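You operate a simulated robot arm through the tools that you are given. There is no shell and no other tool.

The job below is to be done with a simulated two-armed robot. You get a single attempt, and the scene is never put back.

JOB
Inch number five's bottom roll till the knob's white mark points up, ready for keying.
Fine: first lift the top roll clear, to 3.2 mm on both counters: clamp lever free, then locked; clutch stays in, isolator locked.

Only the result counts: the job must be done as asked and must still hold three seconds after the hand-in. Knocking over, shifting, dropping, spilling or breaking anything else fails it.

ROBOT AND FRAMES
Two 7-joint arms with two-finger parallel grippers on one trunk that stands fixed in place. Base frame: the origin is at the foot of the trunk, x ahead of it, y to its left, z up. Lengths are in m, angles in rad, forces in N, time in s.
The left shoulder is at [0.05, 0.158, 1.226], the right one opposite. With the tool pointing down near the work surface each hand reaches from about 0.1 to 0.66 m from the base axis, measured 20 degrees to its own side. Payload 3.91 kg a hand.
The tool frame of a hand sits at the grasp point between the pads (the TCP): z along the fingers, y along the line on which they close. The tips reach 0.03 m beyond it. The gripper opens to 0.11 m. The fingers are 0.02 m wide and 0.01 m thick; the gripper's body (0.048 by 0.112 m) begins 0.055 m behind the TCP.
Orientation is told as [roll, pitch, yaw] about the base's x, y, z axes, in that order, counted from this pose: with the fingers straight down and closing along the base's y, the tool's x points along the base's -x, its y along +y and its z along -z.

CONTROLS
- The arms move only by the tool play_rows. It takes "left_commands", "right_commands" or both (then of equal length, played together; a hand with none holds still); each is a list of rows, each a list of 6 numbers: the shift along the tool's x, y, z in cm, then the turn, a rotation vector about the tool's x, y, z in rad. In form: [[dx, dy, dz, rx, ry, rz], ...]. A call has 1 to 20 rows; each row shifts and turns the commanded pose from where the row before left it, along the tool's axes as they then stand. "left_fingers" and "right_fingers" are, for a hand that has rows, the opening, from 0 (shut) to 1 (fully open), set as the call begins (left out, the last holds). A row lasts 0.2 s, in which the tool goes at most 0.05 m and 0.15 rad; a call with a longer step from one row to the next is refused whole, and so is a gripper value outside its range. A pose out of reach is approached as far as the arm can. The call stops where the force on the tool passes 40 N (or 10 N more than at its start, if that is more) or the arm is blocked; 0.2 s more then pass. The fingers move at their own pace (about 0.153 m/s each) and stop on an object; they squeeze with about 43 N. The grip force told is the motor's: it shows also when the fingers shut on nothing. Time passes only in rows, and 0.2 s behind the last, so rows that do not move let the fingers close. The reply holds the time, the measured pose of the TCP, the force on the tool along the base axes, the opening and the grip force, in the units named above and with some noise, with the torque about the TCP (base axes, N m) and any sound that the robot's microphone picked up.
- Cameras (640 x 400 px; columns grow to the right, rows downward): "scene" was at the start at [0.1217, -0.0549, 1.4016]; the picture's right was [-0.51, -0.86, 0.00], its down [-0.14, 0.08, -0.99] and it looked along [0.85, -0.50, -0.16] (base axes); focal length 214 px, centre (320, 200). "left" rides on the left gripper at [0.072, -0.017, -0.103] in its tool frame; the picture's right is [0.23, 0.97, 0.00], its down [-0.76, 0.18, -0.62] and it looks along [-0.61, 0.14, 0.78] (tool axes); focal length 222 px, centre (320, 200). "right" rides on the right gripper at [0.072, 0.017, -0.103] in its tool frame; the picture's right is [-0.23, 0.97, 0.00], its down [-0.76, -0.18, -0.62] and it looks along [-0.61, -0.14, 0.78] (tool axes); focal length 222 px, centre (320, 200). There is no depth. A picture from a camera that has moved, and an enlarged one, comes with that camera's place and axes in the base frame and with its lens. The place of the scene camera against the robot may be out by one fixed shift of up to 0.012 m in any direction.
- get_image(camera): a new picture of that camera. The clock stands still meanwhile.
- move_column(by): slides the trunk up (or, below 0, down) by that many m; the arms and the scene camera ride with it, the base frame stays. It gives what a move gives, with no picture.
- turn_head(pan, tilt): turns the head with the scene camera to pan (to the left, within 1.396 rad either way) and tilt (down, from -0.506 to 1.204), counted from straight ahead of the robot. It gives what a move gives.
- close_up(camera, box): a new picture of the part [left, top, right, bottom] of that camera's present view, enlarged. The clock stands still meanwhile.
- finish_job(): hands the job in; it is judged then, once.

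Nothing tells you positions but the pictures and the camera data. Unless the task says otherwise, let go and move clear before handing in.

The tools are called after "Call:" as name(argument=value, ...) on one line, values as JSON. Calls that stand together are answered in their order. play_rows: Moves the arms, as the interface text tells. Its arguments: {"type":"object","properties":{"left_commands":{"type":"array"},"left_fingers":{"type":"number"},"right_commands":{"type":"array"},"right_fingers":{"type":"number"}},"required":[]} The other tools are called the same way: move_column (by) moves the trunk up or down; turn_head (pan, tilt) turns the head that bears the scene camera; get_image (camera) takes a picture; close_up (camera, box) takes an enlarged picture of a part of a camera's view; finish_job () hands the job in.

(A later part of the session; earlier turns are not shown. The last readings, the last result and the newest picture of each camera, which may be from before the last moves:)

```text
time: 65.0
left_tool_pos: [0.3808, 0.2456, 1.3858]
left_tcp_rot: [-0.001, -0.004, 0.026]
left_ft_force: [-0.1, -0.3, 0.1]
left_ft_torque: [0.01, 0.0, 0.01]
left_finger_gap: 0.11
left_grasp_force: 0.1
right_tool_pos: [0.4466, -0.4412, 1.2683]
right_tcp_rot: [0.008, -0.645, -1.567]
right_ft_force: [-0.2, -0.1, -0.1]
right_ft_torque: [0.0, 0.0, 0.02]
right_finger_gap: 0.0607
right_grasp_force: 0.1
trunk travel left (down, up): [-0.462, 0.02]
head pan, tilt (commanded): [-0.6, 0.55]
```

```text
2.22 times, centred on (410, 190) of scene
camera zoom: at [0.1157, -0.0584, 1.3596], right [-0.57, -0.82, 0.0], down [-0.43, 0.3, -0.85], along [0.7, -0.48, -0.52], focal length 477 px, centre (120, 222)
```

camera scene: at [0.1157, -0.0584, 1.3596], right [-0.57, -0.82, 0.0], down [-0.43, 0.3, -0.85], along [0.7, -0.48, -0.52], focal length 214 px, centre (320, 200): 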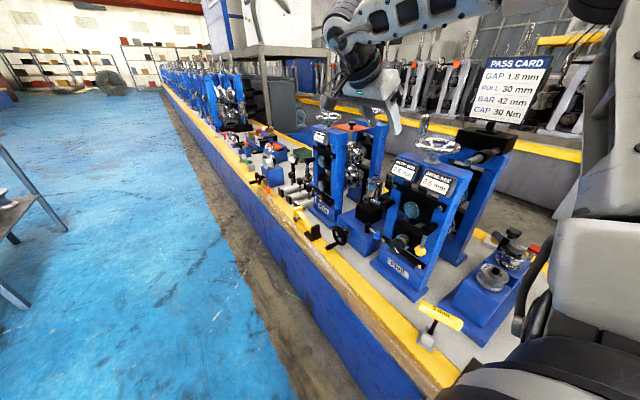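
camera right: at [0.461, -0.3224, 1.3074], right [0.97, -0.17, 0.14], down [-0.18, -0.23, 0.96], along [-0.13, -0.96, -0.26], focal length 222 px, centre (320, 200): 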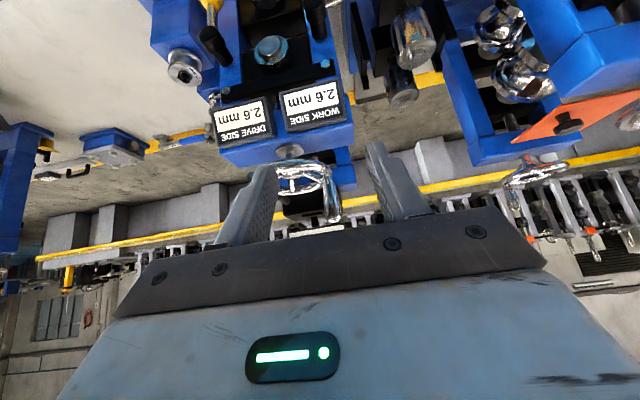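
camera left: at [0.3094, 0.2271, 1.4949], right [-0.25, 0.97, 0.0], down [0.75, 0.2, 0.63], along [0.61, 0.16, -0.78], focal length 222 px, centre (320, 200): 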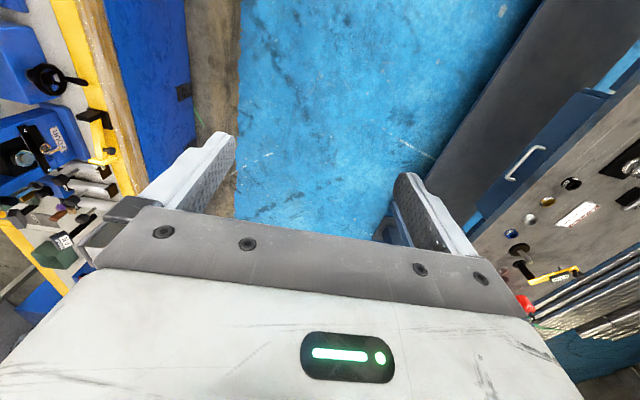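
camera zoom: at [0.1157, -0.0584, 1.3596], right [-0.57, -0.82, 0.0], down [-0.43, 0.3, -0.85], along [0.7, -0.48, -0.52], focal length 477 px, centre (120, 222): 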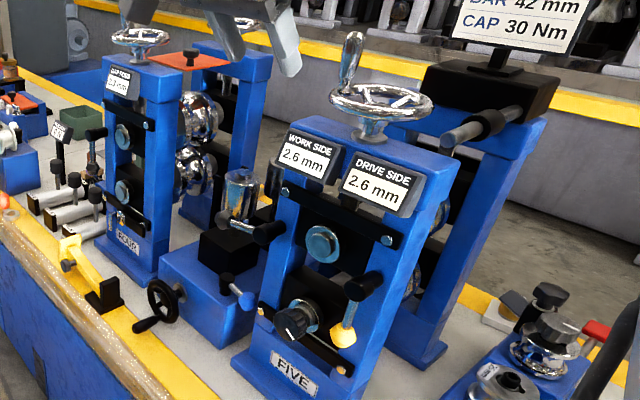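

The clamp lever is still swung out. The handle is at about (0.438, -0.607), z 1.195-1.26, and the wheel centre about (0.391, -0.602, 1.19). I'll approach with open fingers straddling the handle, stopping just short first.

Call:
play_rows(right_commands=[[-1.9, -0.2, 2.0, 0, 0, 0], [-1.9, -0.2, 2.0, 0, 0, 0], [-1.9, -0.2, 2.0, 0, 0, 0], [-1.9, -0.2, 2.0, 0, 0, 0]])

Call:
close_up(camera="right", box=[220, 60, 420, 240])

Call:
close_up(camera="scene", box=[340, 80, 480, 200])

```text
time: 66.0
left_tool_pos: [0.3806, 0.2451, 1.385]
left_tcp_rot: [0.0, -0.004, 0.025]
left_ft_force: [0.4, -0.3, -0.6]
left_ft_torque: [0.02, 0.01, 0.0]
left_finger_gap: 0.1102
left_grasp_force: 0.1
right_tool_pos: [0.441, -0.5512, 1.2502]
right_tcp_rot: [0.006, -0.646, -1.57]
right_ft_force: [0.9, 0.6, -0.6]
right_ft_torque: [-0.03, 0.05, 0.01]
right_finger_gap: 0.0604
right_grasp_force: 0.0
trunk travel left (down, up): [-0.462, 0.02]
head pan, tilt (commanded): [-0.6, 0.55]
```

```text
2.22 times, centred on (320, 150) of right
camera zoom: at [0.4557, -0.4321, 1.29], right [0.97, -0.17, 0.14], down [-0.18, -0.23, 0.96], along [-0.13, -0.96, -0.26], focal length 494 px, centre (320, 311)
```

zoom: 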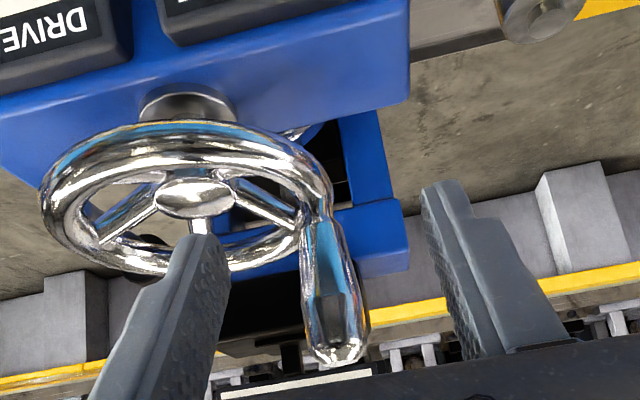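

```text
3.33 times, centred on (410, 140) of scene
camera zoom: at [0.1158, -0.0589, 1.3596], right [-0.57, -0.82, 0.0], down [-0.43, 0.3, -0.85], along [0.7, -0.48, -0.52], focal length 715 px, centre (20, 400)
```

zoom: 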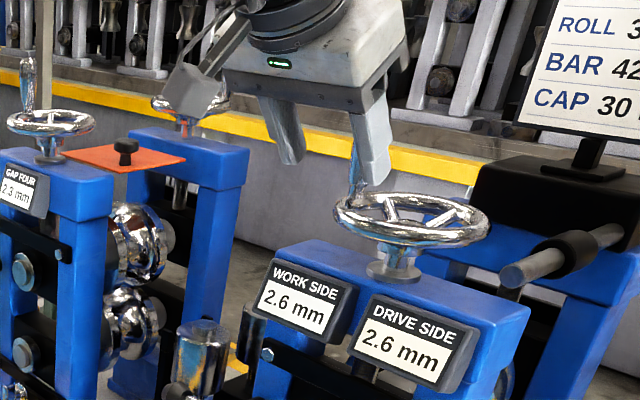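

The handle lies between the fingers, at about (0.4395, -0.600). I advance the last 5 cm and then close lightly around it.

Call:
play_rows(right_commands=[[-1.1, -0.05, 1.3, 0, 0, 0], [-1.1, -0.05, 1.3, 0, 0, 0], [-1.0, -0.05, 1.3, 0, 0, 0]])

Call:
close_up(camera="right", box=[220, 60, 420, 240])

Call:
close_up(camera="scene", box=[340, 80, 480, 200])

```text
time: 66.8
left_tool_pos: [0.3802, 0.2461, 1.3867]
left_tcp_rot: [0.0, -0.004, 0.027]
left_ft_force: [0.2, -0.5, 0.4]
left_ft_torque: [0.0, 0.02, 0.03]
left_finger_gap: 0.11
left_grasp_force: 0.2
right_tool_pos: [0.4401, -0.5998, 1.2376]
right_tcp_rot: [0.006, -0.646, -1.568]
right_ft_force: [0.5, 0.6, 0.1]
right_ft_torque: [0.0, 0.0, 0.01]
right_finger_gap: 0.0606
right_grasp_force: 0.0
trunk travel left (down, up): [-0.462, 0.02]
head pan, tilt (commanded): [-0.6, 0.55]
```

```text
2.22 times, centred on (320, 150) of right
camera zoom: at [0.4556, -0.4809, 1.2773], right [0.97, -0.17, 0.14], down [-0.18, -0.23, 0.96], along [-0.13, -0.96, -0.26], focal length 494 px, centre (320, 311)
```

zoom: 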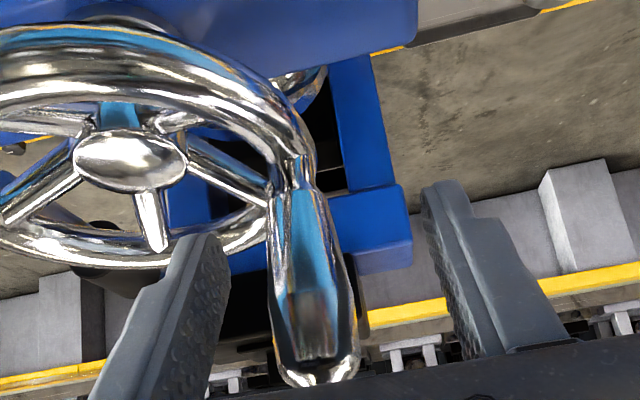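

```text
3.33 times, centred on (410, 140) of scene
camera zoom: at [0.1159, -0.059, 1.3596], right [-0.57, -0.82, 0.0], down [-0.43, 0.3, -0.85], along [0.7, -0.48, -0.52], focal length 715 px, centre (20, 400)
```

zoom: 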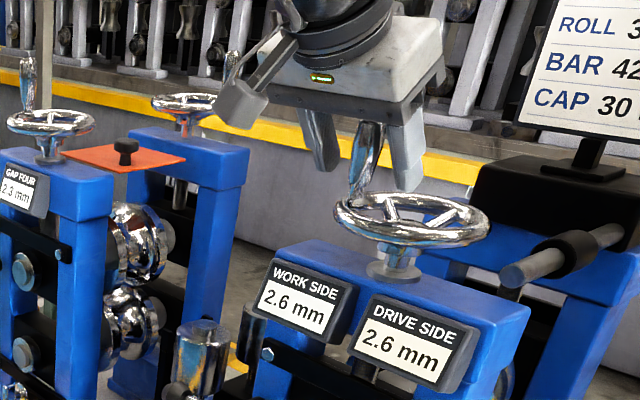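

The handle sits between the fingers. I close on it lightly and watch the gap and forces.

Call:
play_rows(right_commands=[[0, 0, 0, 0, 0, 0], [0, 0, 0, 0, 0, 0], [0, 0, 0, 0, 0, 0]], right_fingers=0.15)

Call:
close_up(camera="right", box=[220, 60, 420, 240])

```text
time: 67.6
left_tool_pos: [0.3793, 0.2462, 1.3863]
left_tcp_rot: [-0.001, -0.005, 0.026]
left_ft_force: [0.3, -0.6, 0.3]
left_ft_torque: [0.0, 0.02, -0.02]
left_finger_gap: 0.11
left_grasp_force: 0.1
right_tool_pos: [0.4373, -0.6006, 1.2382]
right_tcp_rot: [0.005, -0.646, -1.568]
right_ft_force: [-14.9, 0.1, -3.5]
right_ft_torque: [-0.31, 0.25, 0.0]
right_finger_gap: 0.0208
right_grasp_force: 45.2
trunk travel left (down, up): [-0.462, 0.02]
head pan, tilt (commanded): [-0.6, 0.55]
```

```text
2.22 times, centred on (320, 150) of right
camera zoom: at [0.4529, -0.4811, 1.2777], right [0.97, -0.18, 0.14], down [-0.18, -0.23, 0.96], along [-0.14, -0.96, -0.26], focal length 494 px, centre (320, 311)
```

zoom: 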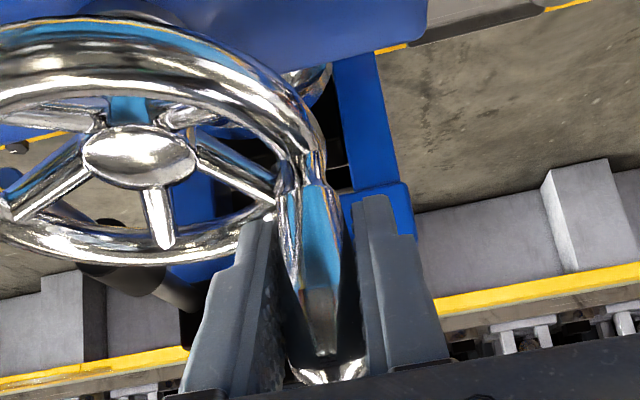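

The handle is held (gap 21 mm). I'll loosen slightly so it can swivel in the fingers, then turn the wheel a little counter-clockwise seen from above (handle toward me) and read the counters.

Call:
play_rows(right_commands=[[0, -0.2, 0, 0, 0, 0], [0.37, -0.02, -0.28, 0, 0, 0], [0.37, -0.07, -0.27, 0, 0, 0]], right_fingers=0.22)

Call:
close_up(camera="scene", box=[360, 110, 480, 210])

Call:
close_up(camera="right", box=[220, 60, 420, 240])

```text
time: 68.4
left_tool_pos: [0.381, 0.2455, 1.3861]
left_tcp_rot: [-0.001, -0.003, 0.028]
left_ft_force: [0.0, 0.3, -0.4]
left_ft_torque: [-0.02, -0.02, 0.01]
left_finger_gap: 0.1098
left_grasp_force: 0.0
right_tool_pos: [0.4361, -0.5913, 1.238]
right_tcp_rot: [0.007, -0.647, -1.569]
right_ft_force: [0.0, -0.1, 0.7]
right_ft_torque: [0.02, 0.0, 0.0]
right_finger_gap: 0.0241
right_grasp_force: 0.0
trunk travel left (down, up): [-0.462, 0.02]
head pan, tilt (commanded): [-0.6, 0.55]
```

```text
4.00 times, centred on (420, 160) of scene
camera zoom: at [0.1156, -0.0586, 1.3596], right [-0.57, -0.82, 0.0], down [-0.43, 0.3, -0.85], along [0.7, -0.48, -0.52], focal length 858 px, centre (-80, 360)
```

zoom: 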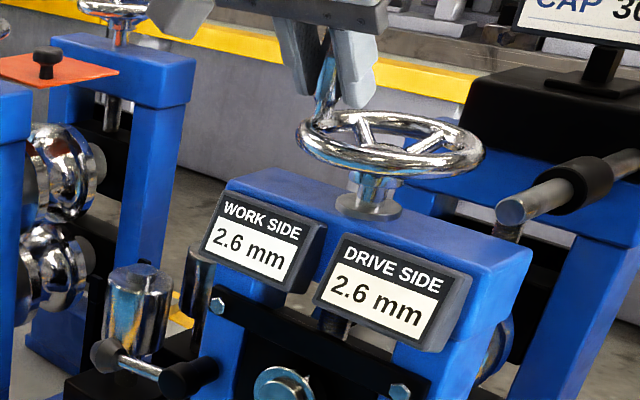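

```text
2.22 times, centred on (320, 150) of right
camera zoom: at [0.4514, -0.4726, 1.2771], right [0.97, -0.17, 0.14], down [-0.18, -0.23, 0.95], along [-0.13, -0.96, -0.26], focal length 494 px, centre (320, 311)
```

zoom: 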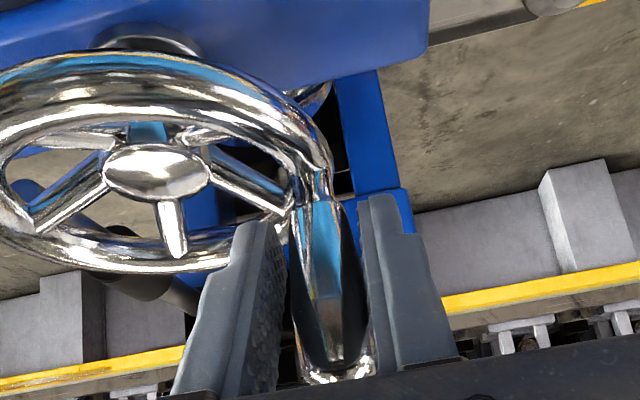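

The fork closes along x, so it slid past the handle in y without turning the wheel. I'll go back, grip firmly, and move tangentially while turning the hand with the wheel.

Call:
play_rows(right_commands=[[-0.37, 0.05, 0.28, 0, 0, 0], [-0.37, 0.03, 0.28, 0, 0, 0], [0, 0, 0, 0, 0, 0]])

Call:
play_rows(right_commands=[[0, 0, 0, 0, 0, 0], [0, 0, 0, 0, 0, 0], [0.18, 0, -0.14, -0.03, 0, -0.04], [0.18, -0.01, -0.14, -0.03, 0, -0.04], [0.18, -0.01, -0.14, -0.03, 0, -0.04]], right_fingers=0.0)

Call:
close_up(camera="scene", box=[360, 110, 480, 210])

Call:
close_up(camera="right", box=[220, 60, 420, 240])

```text
time: 69.2
left_tool_pos: [0.3802, 0.2473, 1.3863]
left_tcp_rot: [0.0, -0.004, 0.025]
left_ft_force: [-0.3, -0.4, -0.1]
left_ft_torque: [-0.04, -0.01, -0.01]
left_finger_gap: 0.1101
left_grasp_force: 0.1
right_tool_pos: [0.4371, -0.6004, 1.2387]
right_tcp_rot: [0.006, -0.646, -1.569]
right_ft_force: [0.0, 0.6, 0.2]
right_ft_torque: [-0.04, -0.02, -0.01]
right_finger_gap: 0.0242
right_grasp_force: 0.1
trunk travel left (down, up): [-0.462, 0.02]
head pan, tilt (commanded): [-0.6, 0.55]
```

```text
time: 70.4
left_tool_pos: [0.3812, 0.247, 1.3856]
left_tcp_rot: [0.001, -0.005, 0.026]
left_ft_force: [0.0, 0.1, -0.3]
left_ft_torque: [0.02, 0.0, -0.01]
left_finger_gap: 0.1101
left_grasp_force: 0.0
right_tool_pos: [0.4381, -0.5937, 1.2388]
right_tcp_rot: [0.007, -0.649, -1.419]
right_ft_force: [-1.6, -1.9, 2.9]
right_ft_torque: [0.91, 0.02, -0.05]
right_finger_gap: 0.0197
right_grasp_force: 45.2
trunk travel left (down, up): [-0.462, 0.02]
head pan, tilt (commanded): [-0.6, 0.55]
```

```text
4.00 times, centred on (420, 160) of scene
camera zoom: at [0.1154, -0.0585, 1.3597], right [-0.57, -0.82, 0.0], down [-0.43, 0.3, -0.85], along [0.7, -0.48, -0.52], focal length 858 px, centre (-80, 360)
```

zoom: 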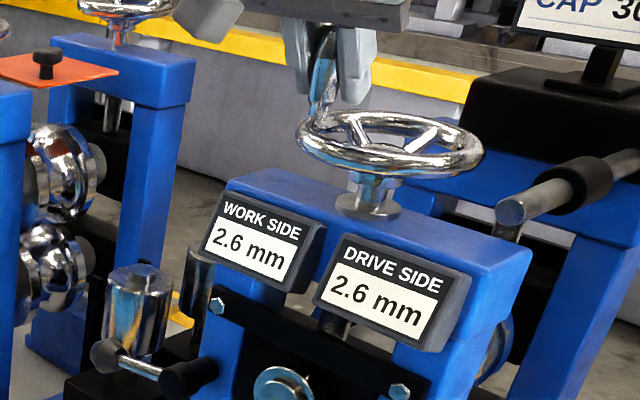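

```text
2.22 times, centred on (320, 150) of right
camera zoom: at [0.434, -0.4736, 1.2779], right [0.99, -0.03, 0.14], down [-0.14, -0.26, 0.96], along [0.01, -0.97, -0.26], focal length 494 px, centre (320, 311)
```

zoom: 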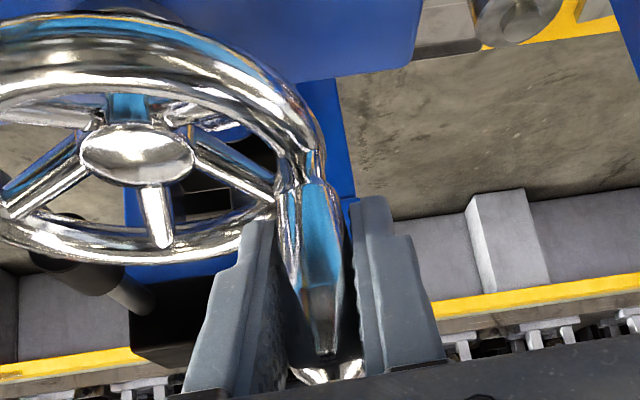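

The wheel turns easily. I continue about 30° more in the same direction and read the counters.

Call:
play_rows(right_commands=[[0.37, -0.02, -0.28, -0.06, 0, -0.08], [0.37, -0.02, -0.28, -0.06, 0, -0.08], [0.37, -0.02, -0.28, -0.06, 0, -0.08], [0.37, -0.02, -0.28, -0.06, 0, -0.08], [0.37, -0.02, -0.28, -0.06, 0, -0.08]])

Call:
close_up(camera="scene", box=[360, 110, 480, 210])

Call:
close_up(camera="right", box=[220, 60, 420, 240])

```text
time: 71.6
left_tool_pos: [0.3809, 0.2469, 1.3858]
left_tcp_rot: [-0.001, -0.004, 0.027]
left_ft_force: [-0.4, -0.1, -0.5]
left_ft_torque: [0.02, -0.01, 0.0]
left_finger_gap: 0.1102
left_grasp_force: 0.0
right_tool_pos: [0.4285, -0.5717, 1.2391]
right_tcp_rot: [0.004, -0.648, -0.915]
right_ft_force: [-1.1, -1.0, -0.3]
right_ft_torque: [0.27, 0.09, 0.02]
right_finger_gap: 0.0196
right_grasp_force: 45.0
trunk travel left (down, up): [-0.462, 0.02]
head pan, tilt (commanded): [-0.6, 0.55]
```

```text
4.00 times, centred on (420, 160) of scene
camera zoom: at [0.1157, -0.0587, 1.3596], right [-0.57, -0.82, 0.0], down [-0.43, 0.3, -0.85], along [0.7, -0.48, -0.52], focal length 858 px, centre (-80, 360)
```

zoom: 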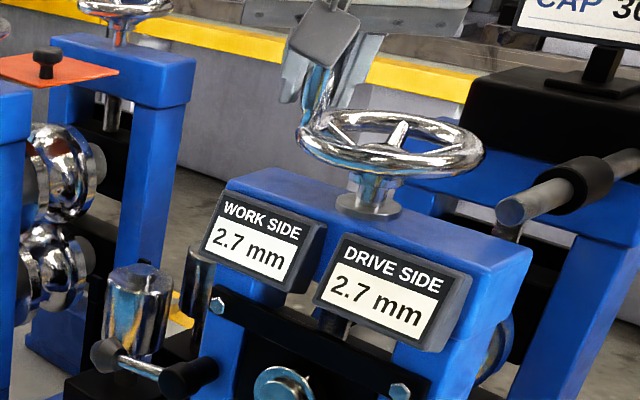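

```text
2.22 times, centred on (320, 150) of right
camera zoom: at [0.3675, -0.4684, 1.2777], right [0.88, 0.45, 0.14], down [0.0, -0.29, 0.96], along [0.47, -0.84, -0.26], focal length 494 px, centre (320, 311)
```

zoom: 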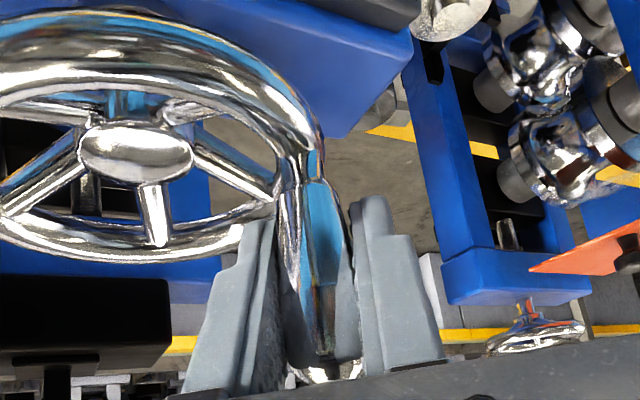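

Both counters rose together to 2.7 mm: this direction lifts the roll, the wheel is free and the clutch is in. I continue turning, about 0.6 rad more, then check again.

Call:
play_rows(right_commands=[[0.37, -0.02, -0.28, -0.06, 0, -0.08], [0.37, -0.02, -0.28, -0.06, 0, -0.08], [0.37, -0.02, -0.28, -0.06, 0, -0.08], [0.37, -0.02, -0.28, -0.06, 0, -0.08], [0.37, -0.02, -0.28, -0.06, 0, -0.08], [0.37, -0.02, -0.28, -0.06, 0, -0.08]])

Call:
get_image(camera="scene")

Call:
close_up(camera="scene", box=[360, 110, 480, 210])

Call:
close_up(camera="right", box=[220, 60, 420, 240])

```text
time: 73.0
left_tool_pos: [0.3803, 0.2477, 1.3863]
left_tcp_rot: [-0.001, -0.003, 0.027]
left_ft_force: [0.1, -0.7, -0.3]
left_ft_torque: [0.03, 0.02, -0.02]
left_finger_gap: 0.11
left_grasp_force: 0.1
right_tool_pos: [0.407, -0.5565, 1.239]
right_tcp_rot: [0.001, -0.654, -0.312]
right_ft_force: [2.5, 6.1, -0.9]
right_ft_torque: [-0.14, -0.79, -0.01]
right_finger_gap: 0.0197
right_grasp_force: 44.9
trunk travel left (down, up): [-0.462, 0.02]
head pan, tilt (commanded): [-0.6, 0.55]
```

```text
taken
camera scene: at [0.1162, -0.0576, 1.3596], right [-0.57, -0.82, 0.0], down [-0.43, 0.29, -0.85], along [0.7, -0.48, -0.52], focal length 214 px, centre (320, 200)
```

scene: 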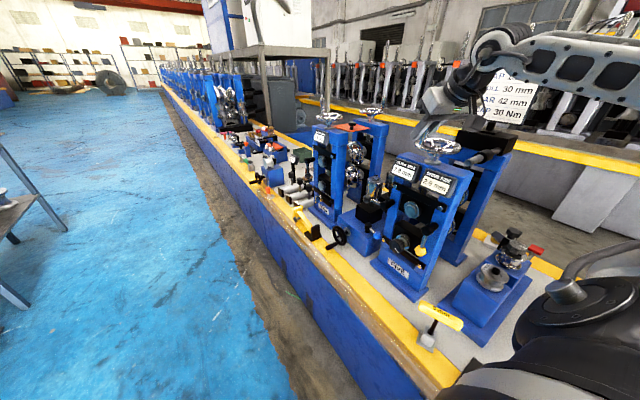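

```text
4.00 times, centred on (420, 160) of scene
camera zoom: at [0.1162, -0.0576, 1.3596], right [-0.57, -0.82, 0.0], down [-0.43, 0.29, -0.85], along [0.7, -0.48, -0.52], focal length 858 px, centre (-80, 360)
```

zoom: 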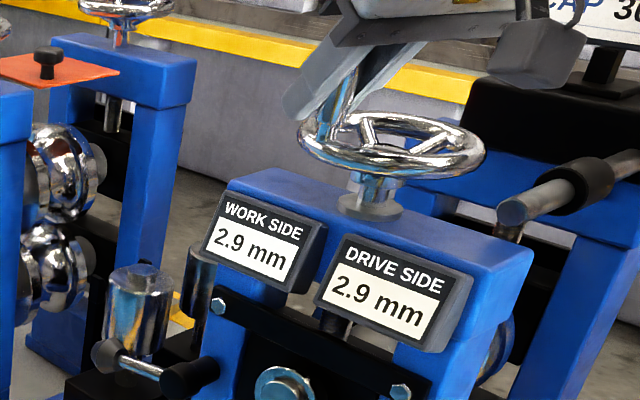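

```text
2.22 times, centred on (320, 150) of right
camera zoom: at [0.2966, -0.5041, 1.2772], right [0.47, 0.87, 0.14], down [0.16, -0.24, 0.96], along [0.87, -0.43, -0.25], focal length 494 px, centre (320, 311)
```

zoom: 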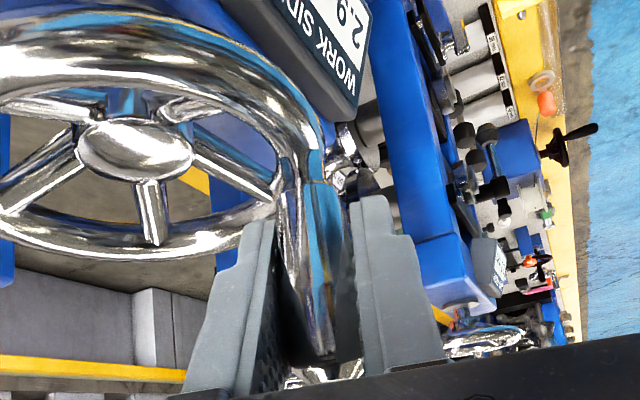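

Both counters read 2.9 mm at about 72° of turn, so roughly 0.21 mm per rad; I need about 2.8 rad in total. I continue round the circle (centre about (0.392, -0.601), radius 45 mm).

Call:
play_rows(right_commands=[[0.36, -0.05, -0.27, -0.06, 0, -0.08], [0.36, -0.05, -0.27, -0.06, 0, -0.08], [0.36, -0.04, -0.27, -0.06, 0, -0.08], [0.36, -0.03, -0.27, -0.06, 0, -0.08], [0.36, -0.02, -0.27, -0.06, 0, -0.08]])

Call:
get_image(camera="scene")

Call:
close_up(camera="scene", box=[360, 110, 480, 210])

Call:
close_up(camera="right", box=[220, 60, 420, 240])

```text
time: 74.2
left_tool_pos: [0.3811, 0.2484, 1.3858]
left_tcp_rot: [-0.001, -0.003, 0.027]
left_ft_force: [0.8, 0.5, 0.9]
left_ft_torque: [-0.02, 0.03, 0.0]
left_finger_gap: 0.1102
left_grasp_force: 0.1
right_tool_pos: [0.3996, -0.5537, 1.2387]
right_tcp_rot: [-0.003, -0.65, -0.163]
right_ft_force: [1.9, 10.0, -0.3]
right_ft_torque: [0.16, -0.23, 0.01]
right_finger_gap: 0.0198
right_grasp_force: 45.0
right hand out of reach, approached as far as the arm can: row 3, 4, 5
trunk travel left (down, up): [-0.462, 0.02]
head pan, tilt (commanded): [-0.6, 0.55]
```

```text
taken
camera scene: at [0.1161, -0.0571, 1.3596], right [-0.57, -0.82, 0.0], down [-0.43, 0.29, -0.85], along [0.7, -0.48, -0.52], focal length 214 px, centre (320, 200)
```

scene: 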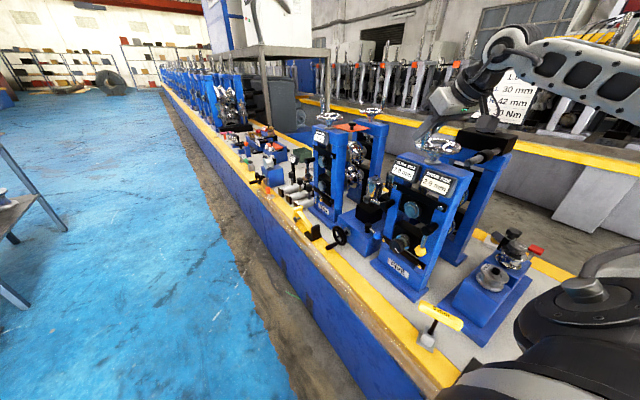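

```text
4.00 times, centred on (420, 160) of scene
camera zoom: at [0.1161, -0.0571, 1.3596], right [-0.57, -0.82, 0.0], down [-0.43, 0.29, -0.85], along [0.7, -0.48, -0.52], focal length 858 px, centre (-80, 360)
```

zoom: 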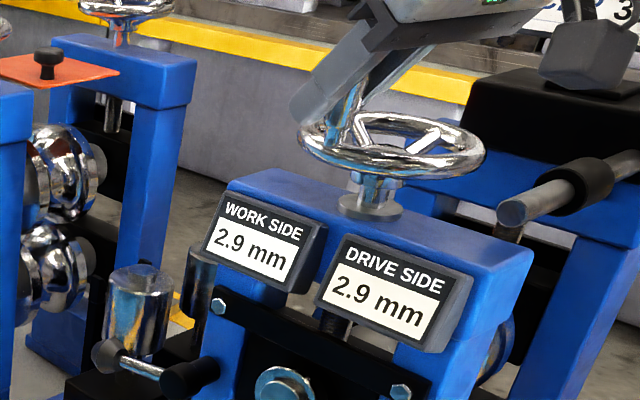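

```text
2.22 times, centred on (320, 150) of right
camera zoom: at [0.2833, -0.5187, 1.2776], right [0.34, 0.93, 0.14], down [0.2, -0.21, 0.96], along [0.92, -0.3, -0.26], focal length 494 px, centre (320, 311)
```

zoom: 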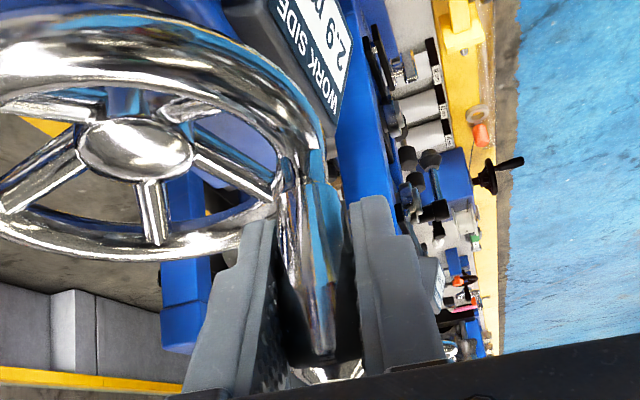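

The wrist limit is near at about 81° of turn (counters 2.9). I'll let go, lift straight off the handle, swing the hand back, and re-grip for the rest.

Call:
play_rows(right_commands=[[0, 0, 0, 0, 0, 0], [0, 0, 0, 0, 0, 0], [-1.2, 0, -1.6, 0, 0, 0], [-1.8, 0, -2.4, 0, 0, 0], [-1.8, 0, -2.4, 0, 0, 0]], right_fingers=0.5)

Call:
close_up(camera="scene", box=[360, 80, 480, 210])

Call:
get_image(camera="right")

```text
time: 75.4
left_tool_pos: [0.3813, 0.247, 1.3858]
left_tcp_rot: [-0.002, -0.004, 0.026]
left_ft_force: [-0.4, -0.1, 0.4]
left_ft_torque: [0.0, -0.01, 0.03]
left_finger_gap: 0.11
left_grasp_force: 0.0
right_tool_pos: [0.3955, -0.5516, 1.3192]
right_tcp_rot: [-0.005, -0.646, -0.168]
right_ft_force: [-0.8, 0.1, 1.8]
right_ft_torque: [-0.01, 0.08, -0.01]
right_finger_gap: 0.055
right_grasp_force: 0.0
right hand out of reach, approached as far as the arm can: row 5
trunk travel left (down, up): [-0.462, 0.02]
head pan, tilt (commanded): [-0.6, 0.55]
```

```text
3.08 times, centred on (420, 145) of scene
camera zoom: at [0.1154, -0.0576, 1.3598], right [-0.57, -0.82, 0.0], down [-0.43, 0.29, -0.85], along [0.7, -0.48, -0.52], focal length 660 px, centre (12, 369)
```

zoom: 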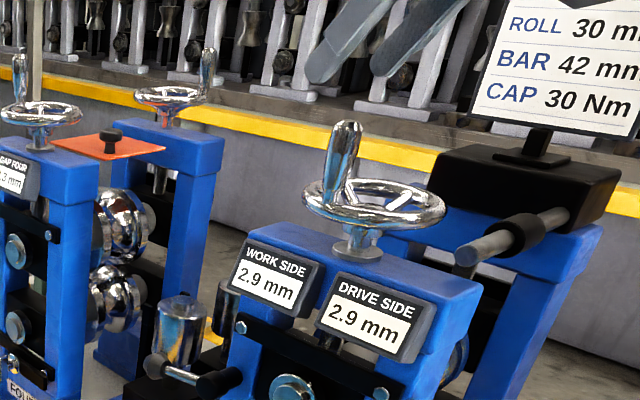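

```text
taken
camera right: at [0.2798, -0.5158, 1.357], right [0.34, 0.93, 0.13], down [0.2, -0.21, 0.96], along [0.92, -0.3, -0.26], focal length 222 px, centre (320, 200)
```

right: 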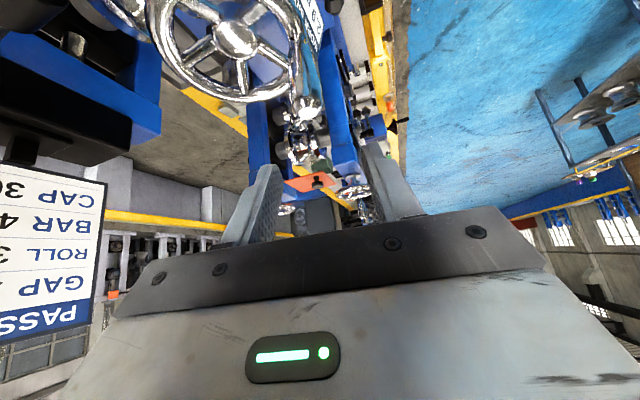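

Released cleanly; the wheel stayed at 2.9 mm. Swinging the hand back 80° about the vertical, above the handle.

Call:
play_rows(right_commands=[[0, 0, 0, 0.084, 0, 0.112], [0, 0, 0, 0.084, 0, 0.112], [0, 0, 0, 0.084, 0, 0.112], [0, 0, 0, 0.084, 0, 0.112], [0, 0, 0, 0.084, 0, 0.112], [0, 0, 0, 0.084, 0, 0.112], [0, 0, 0, 0.084, 0, 0.112], [0, 0, 0, 0.084, 0, 0.112], [0, 0, 0, 0.084, 0, 0.112], [0, 0, 0, 0.084, 0, 0.112]])

Call:
close_up(camera="right", box=[200, 0, 440, 240])

Call:
close_up(camera="scene", box=[360, 80, 480, 210])

```text
time: 77.6
left_tool_pos: [0.3806, 0.2458, 1.3854]
left_tcp_rot: [-0.001, -0.003, 0.027]
left_ft_force: [0.8, 0.3, 1.1]
left_ft_torque: [-0.05, -0.01, 0.01]
left_finger_gap: 0.11
left_grasp_force: 0.1
right_tool_pos: [0.3996, -0.5519, 1.3176]
right_tcp_rot: [0.008, -0.647, -1.573]
right_ft_force: [0.7, -0.7, 0.5]
right_ft_torque: [-0.01, -0.03, 0.0]
right_finger_gap: 0.0551
right_grasp_force: 0.0
trunk travel left (down, up): [-0.462, 0.02]
head pan, tilt (commanded): [-0.6, 0.55]
```

```text
1.67 times, centred on (320, 120) of right
camera zoom: at [0.4142, -0.4342, 1.3566], right [0.97, -0.18, 0.14], down [-0.18, -0.23, 0.95], along [-0.14, -0.96, -0.26], focal length 370 px, centre (320, 333)
```

zoom: 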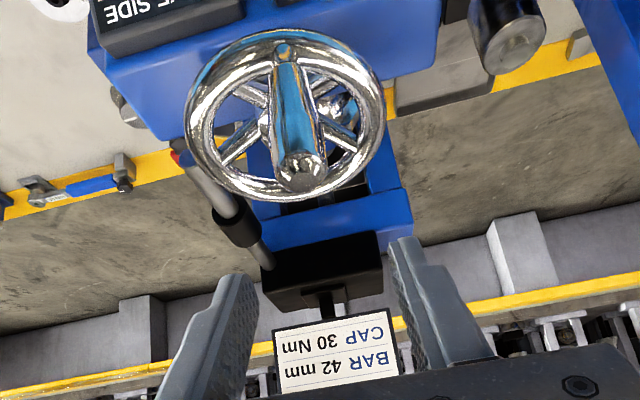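

```text
3.08 times, centred on (420, 145) of scene
camera zoom: at [0.1161, -0.0583, 1.3596], right [-0.57, -0.82, 0.0], down [-0.43, 0.3, -0.85], along [0.7, -0.48, -0.52], focal length 660 px, centre (12, 369)
```

zoom: 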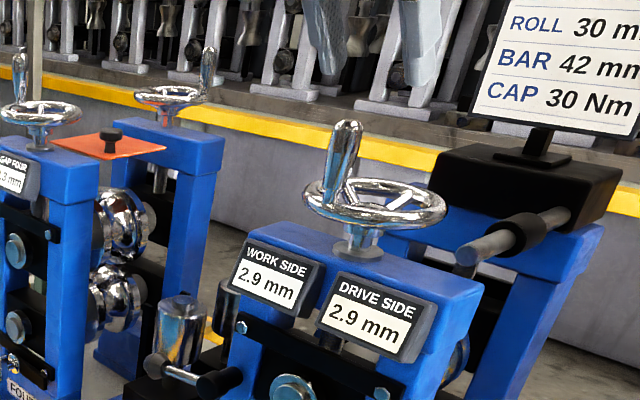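

The handle now stands at about (0.397, -0.558), right under the fingers. I lower to straddle it and close.

Call:
play_rows(right_commands=[[1.5, -0.1, 2.2, 0, 0, 0], [1.5, -0.1, 2.2, 0, 0, 0], [1.5, -0.06, 2.2, 0, 0, 0]])

Call:
play_rows(right_commands=[[0, 0, 0, 0, 0, 0], [0, 0, 0, 0, 0, 0], [0, 0, 0, 0, 0, 0]], right_fingers=0.0)

Call:
close_up(camera="right", box=[200, 0, 440, 240])

Call:
close_up(camera="scene", box=[360, 80, 480, 210])

```text
time: 78.4
left_tool_pos: [0.3814, 0.2457, 1.3843]
left_tcp_rot: [0.002, -0.003, 0.029]
left_ft_force: [0.0, 0.3, 0.4]
left_ft_torque: [0.0, 0.01, 0.03]
left_finger_gap: 0.1101
left_grasp_force: 0.1
right_tool_pos: [0.3978, -0.5562, 1.2359]
right_tcp_rot: [0.011, -0.646, -1.569]
right_ft_force: [0.8, -0.5, -0.8]
right_ft_torque: [0.02, 0.0, -0.01]
right_finger_gap: 0.0551
right_grasp_force: 0.1
trunk travel left (down, up): [-0.462, 0.02]
head pan, tilt (commanded): [-0.6, 0.55]
```

```text
time: 79.2
left_tool_pos: [0.3811, 0.247, 1.3846]
left_tcp_rot: [-0.001, -0.003, 0.026]
left_ft_force: [-0.2, 0.2, 0.2]
left_ft_torque: [0.03, 0.01, -0.01]
left_finger_gap: 0.1099
left_grasp_force: 0.0
right_tool_pos: [0.3983, -0.5561, 1.2367]
right_tcp_rot: [0.009, -0.647, -1.568]
right_ft_force: [0.2, 2.8, -0.3]
right_ft_torque: [-0.01, 0.08, 0.02]
right_finger_gap: 0.02
right_grasp_force: 44.8
trunk travel left (down, up): [-0.462, 0.02]
head pan, tilt (commanded): [-0.6, 0.55]
```

```text
1.67 times, centred on (320, 120) of right
camera zoom: at [0.4127, -0.4371, 1.276], right [0.97, -0.17, 0.14], down [-0.18, -0.23, 0.95], along [-0.13, -0.96, -0.26], focal length 370 px, centre (320, 333)
```

zoom: 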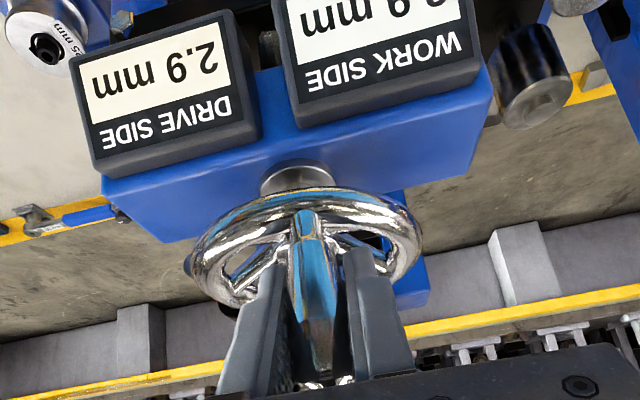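

```text
3.08 times, centred on (420, 145) of scene
camera zoom: at [0.1158, -0.0582, 1.3596], right [-0.57, -0.82, 0.0], down [-0.43, 0.3, -0.85], along [0.7, -0.48, -0.52], focal length 660 px, centre (12, 369)
```

zoom: 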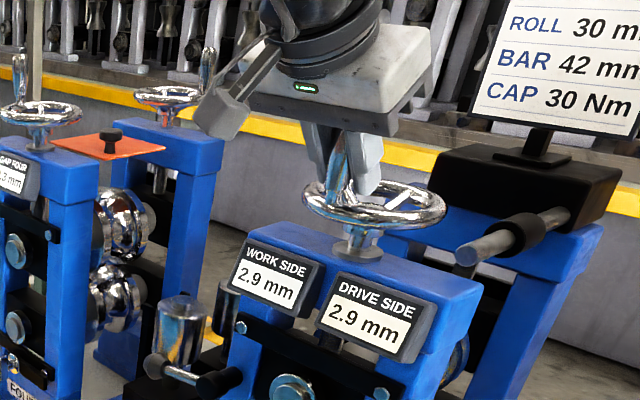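

Firmly held again at 82° of turn. Continuing the same rotation, about 0.6 rad, then reading.

Call:
play_rows(right_commands=[[0.034, -0.448, -0.026, -0.06, 0, -0.08], [0.034, -0.448, -0.026, -0.06, 0, -0.08], [0.034, -0.448, -0.026, -0.06, 0, -0.08], [0.034, -0.448, -0.026, -0.06, 0, -0.08], [0.034, -0.448, -0.026, -0.06, 0, -0.08], [0.034, -0.448, -0.026, -0.06, 0, -0.08]])

Call:
close_up(camera="scene", box=[360, 80, 480, 210])

```text
time: 80.6
left_tool_pos: [0.3794, 0.2474, 1.3859]
left_tcp_rot: [-0.001, -0.002, 0.027]
left_ft_force: [0.3, -0.1, 0.2]
left_ft_torque: [-0.03, 0.01, 0.01]
left_finger_gap: 0.1099
left_grasp_force: 0.1
right_tool_pos: [0.3688, -0.562, 1.2374]
right_tcp_rot: [0.005, -0.648, -0.966]
right_ft_force: [-6.1, 8.1, -8.4]
right_ft_torque: [0.49, 0.07, 0.02]
right_finger_gap: 0.0196
right_grasp_force: 45.3
trunk travel left (down, up): [-0.462, 0.02]
head pan, tilt (commanded): [-0.6, 0.55]
```

```text
3.08 times, centred on (420, 145) of scene
camera zoom: at [0.1153, -0.0582, 1.3597], right [-0.57, -0.82, 0.0], down [-0.43, 0.3, -0.85], along [0.7, -0.48, -0.52], focal length 660 px, centre (12, 369)
```

zoom: 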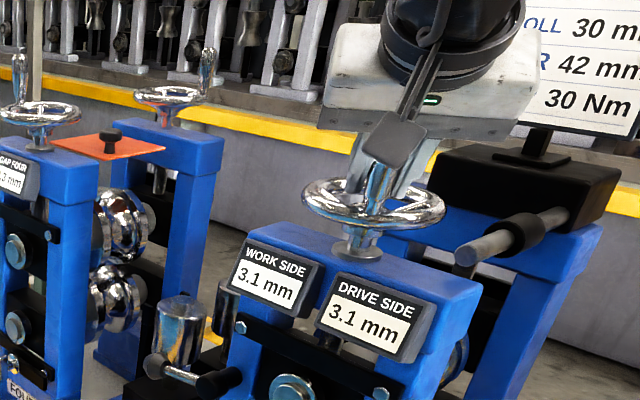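

3.1 mm on both. I'll go on in small steps to catch the change to 3.2 and then centre on it.

Call:
play_rows(right_commands=[[0.034, -0.448, -0.026, -0.06, 0, -0.08], [0.034, -0.448, -0.026, -0.06, 0, -0.08], [0.017, -0.224, -0.013, -0.03, 0, -0.04]])

Call:
close_up(camera="scene", box=[390, 150, 470, 210])

```text
time: 81.4
left_tool_pos: [0.3812, 0.2463, 1.3855]
left_tcp_rot: [0.0, -0.003, 0.027]
left_ft_force: [0.1, 0.9, 0.2]
left_ft_torque: [0.0, 0.01, -0.01]
left_finger_gap: 0.1099
left_grasp_force: 0.1
right_tool_pos: [0.3605, -0.5681, 1.2361]
right_tcp_rot: [0.003, -0.65, -0.716]
right_ft_force: [-3.2, 3.1, -8.4]
right_ft_torque: [0.53, 0.6, 0.02]
right_finger_gap: 0.0193
right_grasp_force: 44.8
trunk travel left (down, up): [-0.462, 0.02]
head pan, tilt (commanded): [-0.6, 0.55]
```

```text
6.67 times, centred on (430, 180) of scene
camera zoom: at [0.1159, -0.0591, 1.3595], right [-0.57, -0.82, 0.0], down [-0.43, 0.3, -0.85], along [0.7, -0.48, -0.52], focal length 1430 px, centre (-413, 333)
```

zoom: 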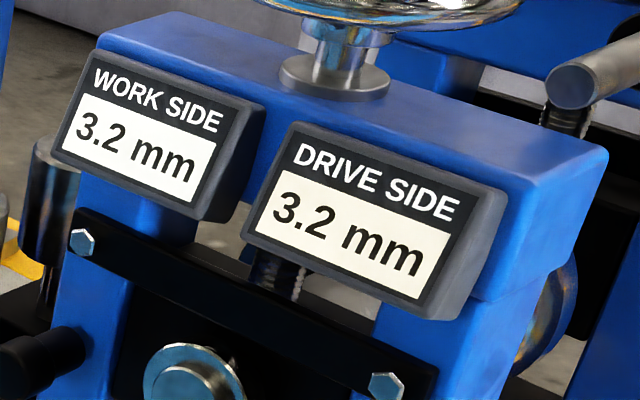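

Both read 3.2 mm, but just past the changeover. I'll go slightly on to find the upper edge of the reading so that I can centre the setting.

Call:
play_rows(right_commands=[[0.034, -0.448, -0.026, -0.06, 0, -0.08], [0.017, -0.224, -0.013, -0.03, 0, -0.04]])

Call:
close_up(camera="scene", box=[390, 150, 470, 210])

Call:
play_rows(right_commands=[[0.02, -0.269, -0.016, -0.036, 0, -0.048]])

Call:
close_up(camera="scene", box=[390, 150, 470, 210])

```text
time: 82.0
left_tool_pos: [0.3822, 0.2448, 1.385]
left_tcp_rot: [-0.001, -0.004, 0.028]
left_ft_force: [0.0, -0.5, -0.7]
left_ft_torque: [0.0, 0.01, 0.0]
left_finger_gap: 0.1101
left_grasp_force: 0.1
right_tool_pos: [0.3557, -0.574, 1.2363]
right_tcp_rot: [0.004, -0.652, -0.566]
right_ft_force: [-2.8, 3.9, -5.0]
right_ft_torque: [0.54, 0.91, 0.02]
right_finger_gap: 0.0194
right_grasp_force: 44.9
trunk travel left (down, up): [-0.462, 0.02]
head pan, tilt (commanded): [-0.6, 0.55]
```

```text
6.67 times, centred on (430, 180) of scene
camera zoom: at [0.1158, -0.0588, 1.3597], right [-0.57, -0.82, 0.0], down [-0.43, 0.3, -0.85], along [0.7, -0.48, -0.52], focal length 1430 px, centre (-413, 333)
```

zoom: 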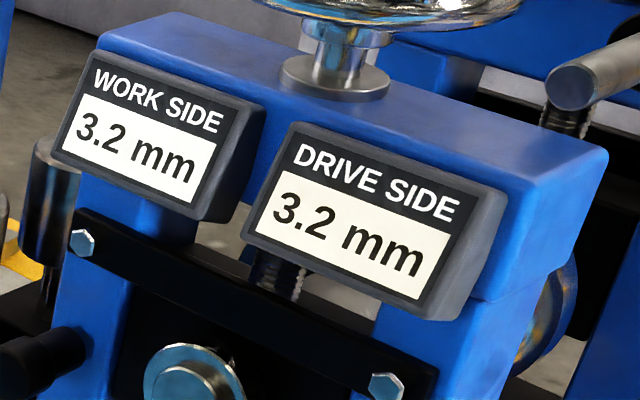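

```text
time: 82.4
left_tool_pos: [0.3809, 0.2456, 1.3861]
left_tcp_rot: [0.0, -0.004, 0.026]
left_ft_force: [0.1, -0.7, 0.2]
left_ft_torque: [0.0, 0.01, 0.0]
left_finger_gap: 0.1099
left_grasp_force: 0.0
right_tool_pos: [0.3545, -0.5745, 1.2373]
right_tcp_rot: [0.003, -0.651, -0.504]
right_ft_force: [-4.0, 1.9, -12.9]
right_ft_torque: [-0.47, -0.86, -0.01]
right_finger_gap: 0.0195
right_grasp_force: 45.1
trunk travel left (down, up): [-0.462, 0.02]
head pan, tilt (commanded): [-0.6, 0.55]
```

```text
6.67 times, centred on (430, 180) of scene
camera zoom: at [0.1156, -0.0594, 1.3594], right [-0.57, -0.82, 0.0], down [-0.43, 0.3, -0.85], along [0.7, -0.48, -0.52], focal length 1430 px, centre (-413, 333)
```

zoom: 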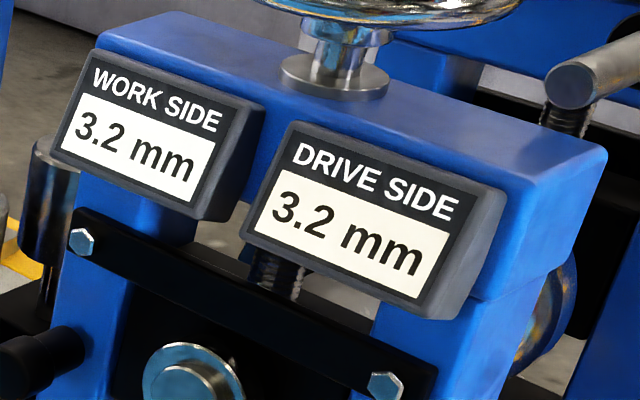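

Both counters still read 3.2 mm, and by my turn estimate this is near the middle of the band. I'll open the fingers, lift off the handle, and check the counters.

Call:
play_rows(right_commands=[[0, 0, 0, 0, 0, 0], [0, 0, 0, 0, 0, 0], [0, 0, 0, 0, 0, 0]], right_fingers=0.5)

Call:
close_up(camera="right", box=[200, 0, 440, 240])

Call:
play_rows(right_commands=[[-1.2, 0, -1.6, 0, 0, 0], [-1.8, 0, -2.4, 0, 0, 0], [-1.8, 0, -2.4, 0, 0, 0]])

Call:
close_up(camera="scene", box=[360, 80, 480, 210])

Call:
close_up(camera="right", box=[200, 0, 440, 240])

```text
time: 83.2
left_tool_pos: [0.381, 0.2459, 1.3843]
left_tcp_rot: [0.0, -0.003, 0.026]
left_ft_force: [0.5, 0.1, -0.3]
left_ft_torque: [-0.03, 0.01, 0.03]
left_finger_gap: 0.1101
left_grasp_force: 0.1
right_tool_pos: [0.3542, -0.5744, 1.2375]
right_tcp_rot: [0.004, -0.65, -0.506]
right_ft_force: [0.0, -0.2, 0.3]
right_ft_torque: [0.01, 0.02, 0.03]
right_finger_gap: 0.0549
right_grasp_force: 0.0
trunk travel left (down, up): [-0.462, 0.02]
head pan, tilt (commanded): [-0.6, 0.55]
```

```text
1.67 times, centred on (320, 120) of right
camera zoom: at [0.2563, -0.5025, 1.2763], right [0.63, 0.76, 0.14], down [0.11, -0.27, 0.96], along [0.77, -0.59, -0.25], focal length 370 px, centre (320, 333)
```

zoom: 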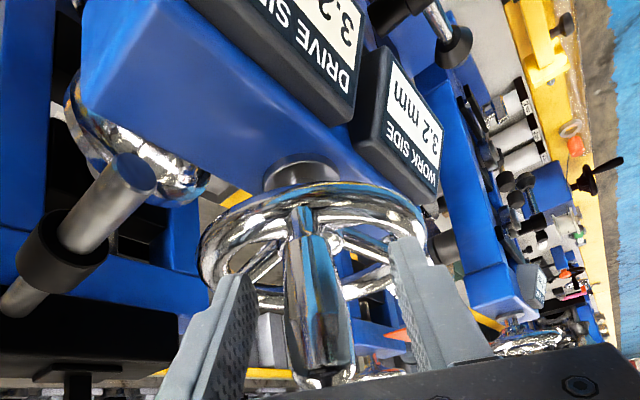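

```text
time: 84.0
left_tool_pos: [0.3813, 0.247, 1.385]
left_tcp_rot: [0.001, -0.004, 0.026]
left_ft_force: [-0.7, 0.0, 0.1]
left_ft_torque: [0.0, 0.02, 0.02]
left_finger_gap: 0.1098
left_grasp_force: 0.0
right_tool_pos: [0.3545, -0.5748, 1.3204]
right_tcp_rot: [0.001, -0.65, -0.505]
right_ft_force: [0.5, -0.7, -0.1]
right_ft_torque: [0.01, 0.01, 0.0]
right_finger_gap: 0.0547
right_grasp_force: 0.1
trunk travel left (down, up): [-0.462, 0.02]
head pan, tilt (commanded): [-0.6, 0.55]
```

```text
3.08 times, centred on (420, 145) of scene
camera zoom: at [0.1158, -0.0582, 1.3596], right [-0.57, -0.82, 0.0], down [-0.43, 0.3, -0.85], along [0.7, -0.48, -0.52], focal length 660 px, centre (12, 369)
```

zoom: 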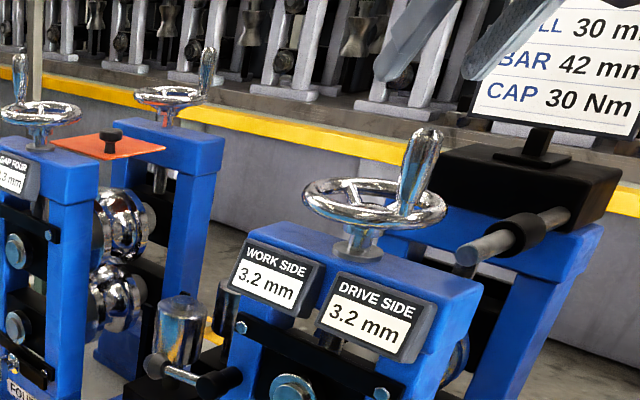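

```text
1.67 times, centred on (320, 120) of right
camera zoom: at [0.2562, -0.503, 1.3583], right [0.63, 0.77, 0.14], down [0.11, -0.27, 0.96], along [0.77, -0.59, -0.26], focal length 370 px, centre (320, 333)
```

zoom: 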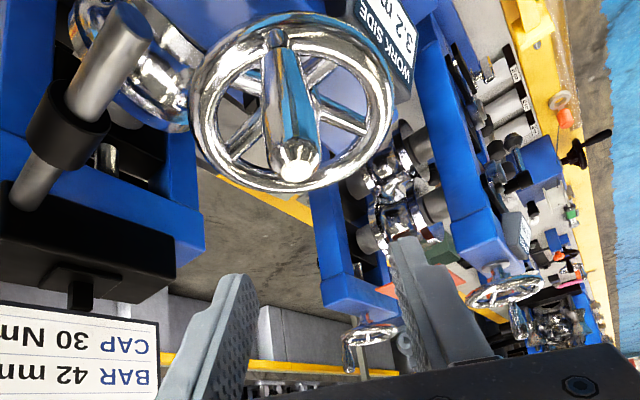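

Counters hold at 3.2 mm on both sides with the hand off. Now I go back to the clamp lever: swing the hand to its frontal yaw, back out over the front, then down in front of the lever.

Call:
play_rows(right_commands=[[0, 0, 0, 0.08, 0, 0.1064], [0, 0, 0, 0.08, 0, 0.1064], [0, 0, 0, 0.08, 0, 0.1064], [0, 0, 0, 0.08, 0, 0.1064], [0, 0, 0, 0.08, 0, 0.1064], [0, 0, 0, 0.08, 0, 0.1064], [0, 0, 0, 0.08, 0, 0.1064], [0, 0, 0, 0.08, 0, 0.1064], [2.6, 0, -1.95, 0, 0, 0], [2.6, 0, -1.95, 0, 0, 0], [2.6, 0, -1.95, 0, 0, 0], [2.6, 0, -1.95, 0, 0, 0]])

Call:
get_image(camera="right")

```text
time: 86.6
left_tool_pos: [0.3808, 0.2471, 1.3867]
left_tcp_rot: [0.002, -0.006, 0.026]
left_ft_force: [-0.1, 0.2, 0.2]
left_ft_torque: [0.03, -0.03, 0.0]
left_finger_gap: 0.1103
left_grasp_force: 0.1
right_tool_pos: [0.3526, -0.4429, 1.3176]
right_tcp_rot: [0.011, -0.645, -1.576]
right_ft_force: [-0.2, 0.8, 0.6]
right_ft_torque: [0.03, 0.0, -0.01]
right_finger_gap: 0.0549
right_grasp_force: 0.0
trunk travel left (down, up): [-0.462, 0.02]
head pan, tilt (commanded): [-0.6, 0.55]
```

```text
taken
camera right: at [0.3685, -0.3254, 1.3575], right [0.97, -0.18, 0.14], down [-0.18, -0.23, 0.95], along [-0.14, -0.96, -0.26], focal length 222 px, centre (320, 200)
```

right: 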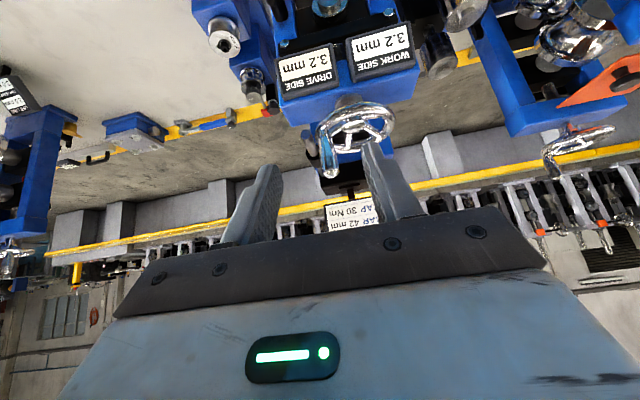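

Good, clear. Now down and along +x to the spot in front of the opened lever.

Call:
play_rows(right_commands=[[1.8, 1.77, 2.4, 0, 0, 0], [1.88, 1.77, 2.5, 0, 0, 0], [1.88, 1.77, 2.5, 0, 0, 0], [1.88, 1.77, 2.5, 0, 0, 0], [1.88, 1.77, 2.5, 0, 0, 0], [1.88, 1.77, 2.5, 0, 0, 0], [1.88, 1.77, 2.5, 0, 0, 0], [1.88, 1.77, 2.5, 0, 0, 0], [1.88, 1.77, 2.5, 0, 0, 0], [1.88, 1.77, 2.5, 0, 0, 0]])

Call:
get_image(camera="right")

```text
time: 88.8
left_tool_pos: [0.3817, 0.2458, 1.3852]
left_tcp_rot: [0.001, -0.003, 0.027]
left_ft_force: [0.0, 0.8, 0.1]
left_ft_torque: [0.0, 0.0, 0.03]
left_finger_gap: 0.1099
left_grasp_force: 0.0
right_tool_pos: [0.5324, -0.4476, 1.0066]
right_tcp_rot: [0.007, -0.646, -1.573]
right_ft_force: [0.3, 0.0, 0.2]
right_ft_torque: [0.0, 0.01, -0.01]
right_finger_gap: 0.055
right_grasp_force: 0.0
trunk travel left (down, up): [-0.462, 0.02]
head pan, tilt (commanded): [-0.6, 0.55]
```

```text
taken
camera right: at [0.5487, -0.3288, 1.0465], right [0.97, -0.18, 0.14], down [-0.18, -0.23, 0.95], along [-0.14, -0.96, -0.26], focal length 222 px, centre (320, 200)
```

right: 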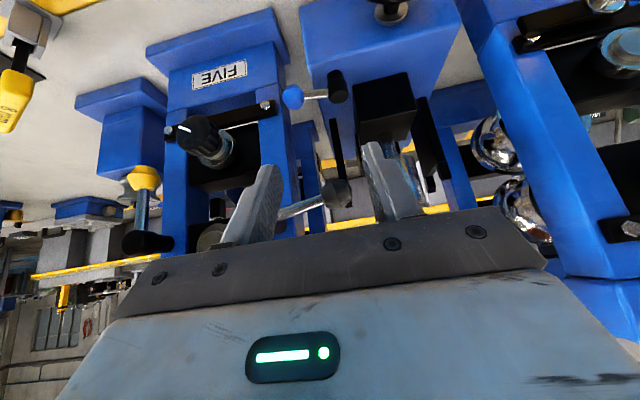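

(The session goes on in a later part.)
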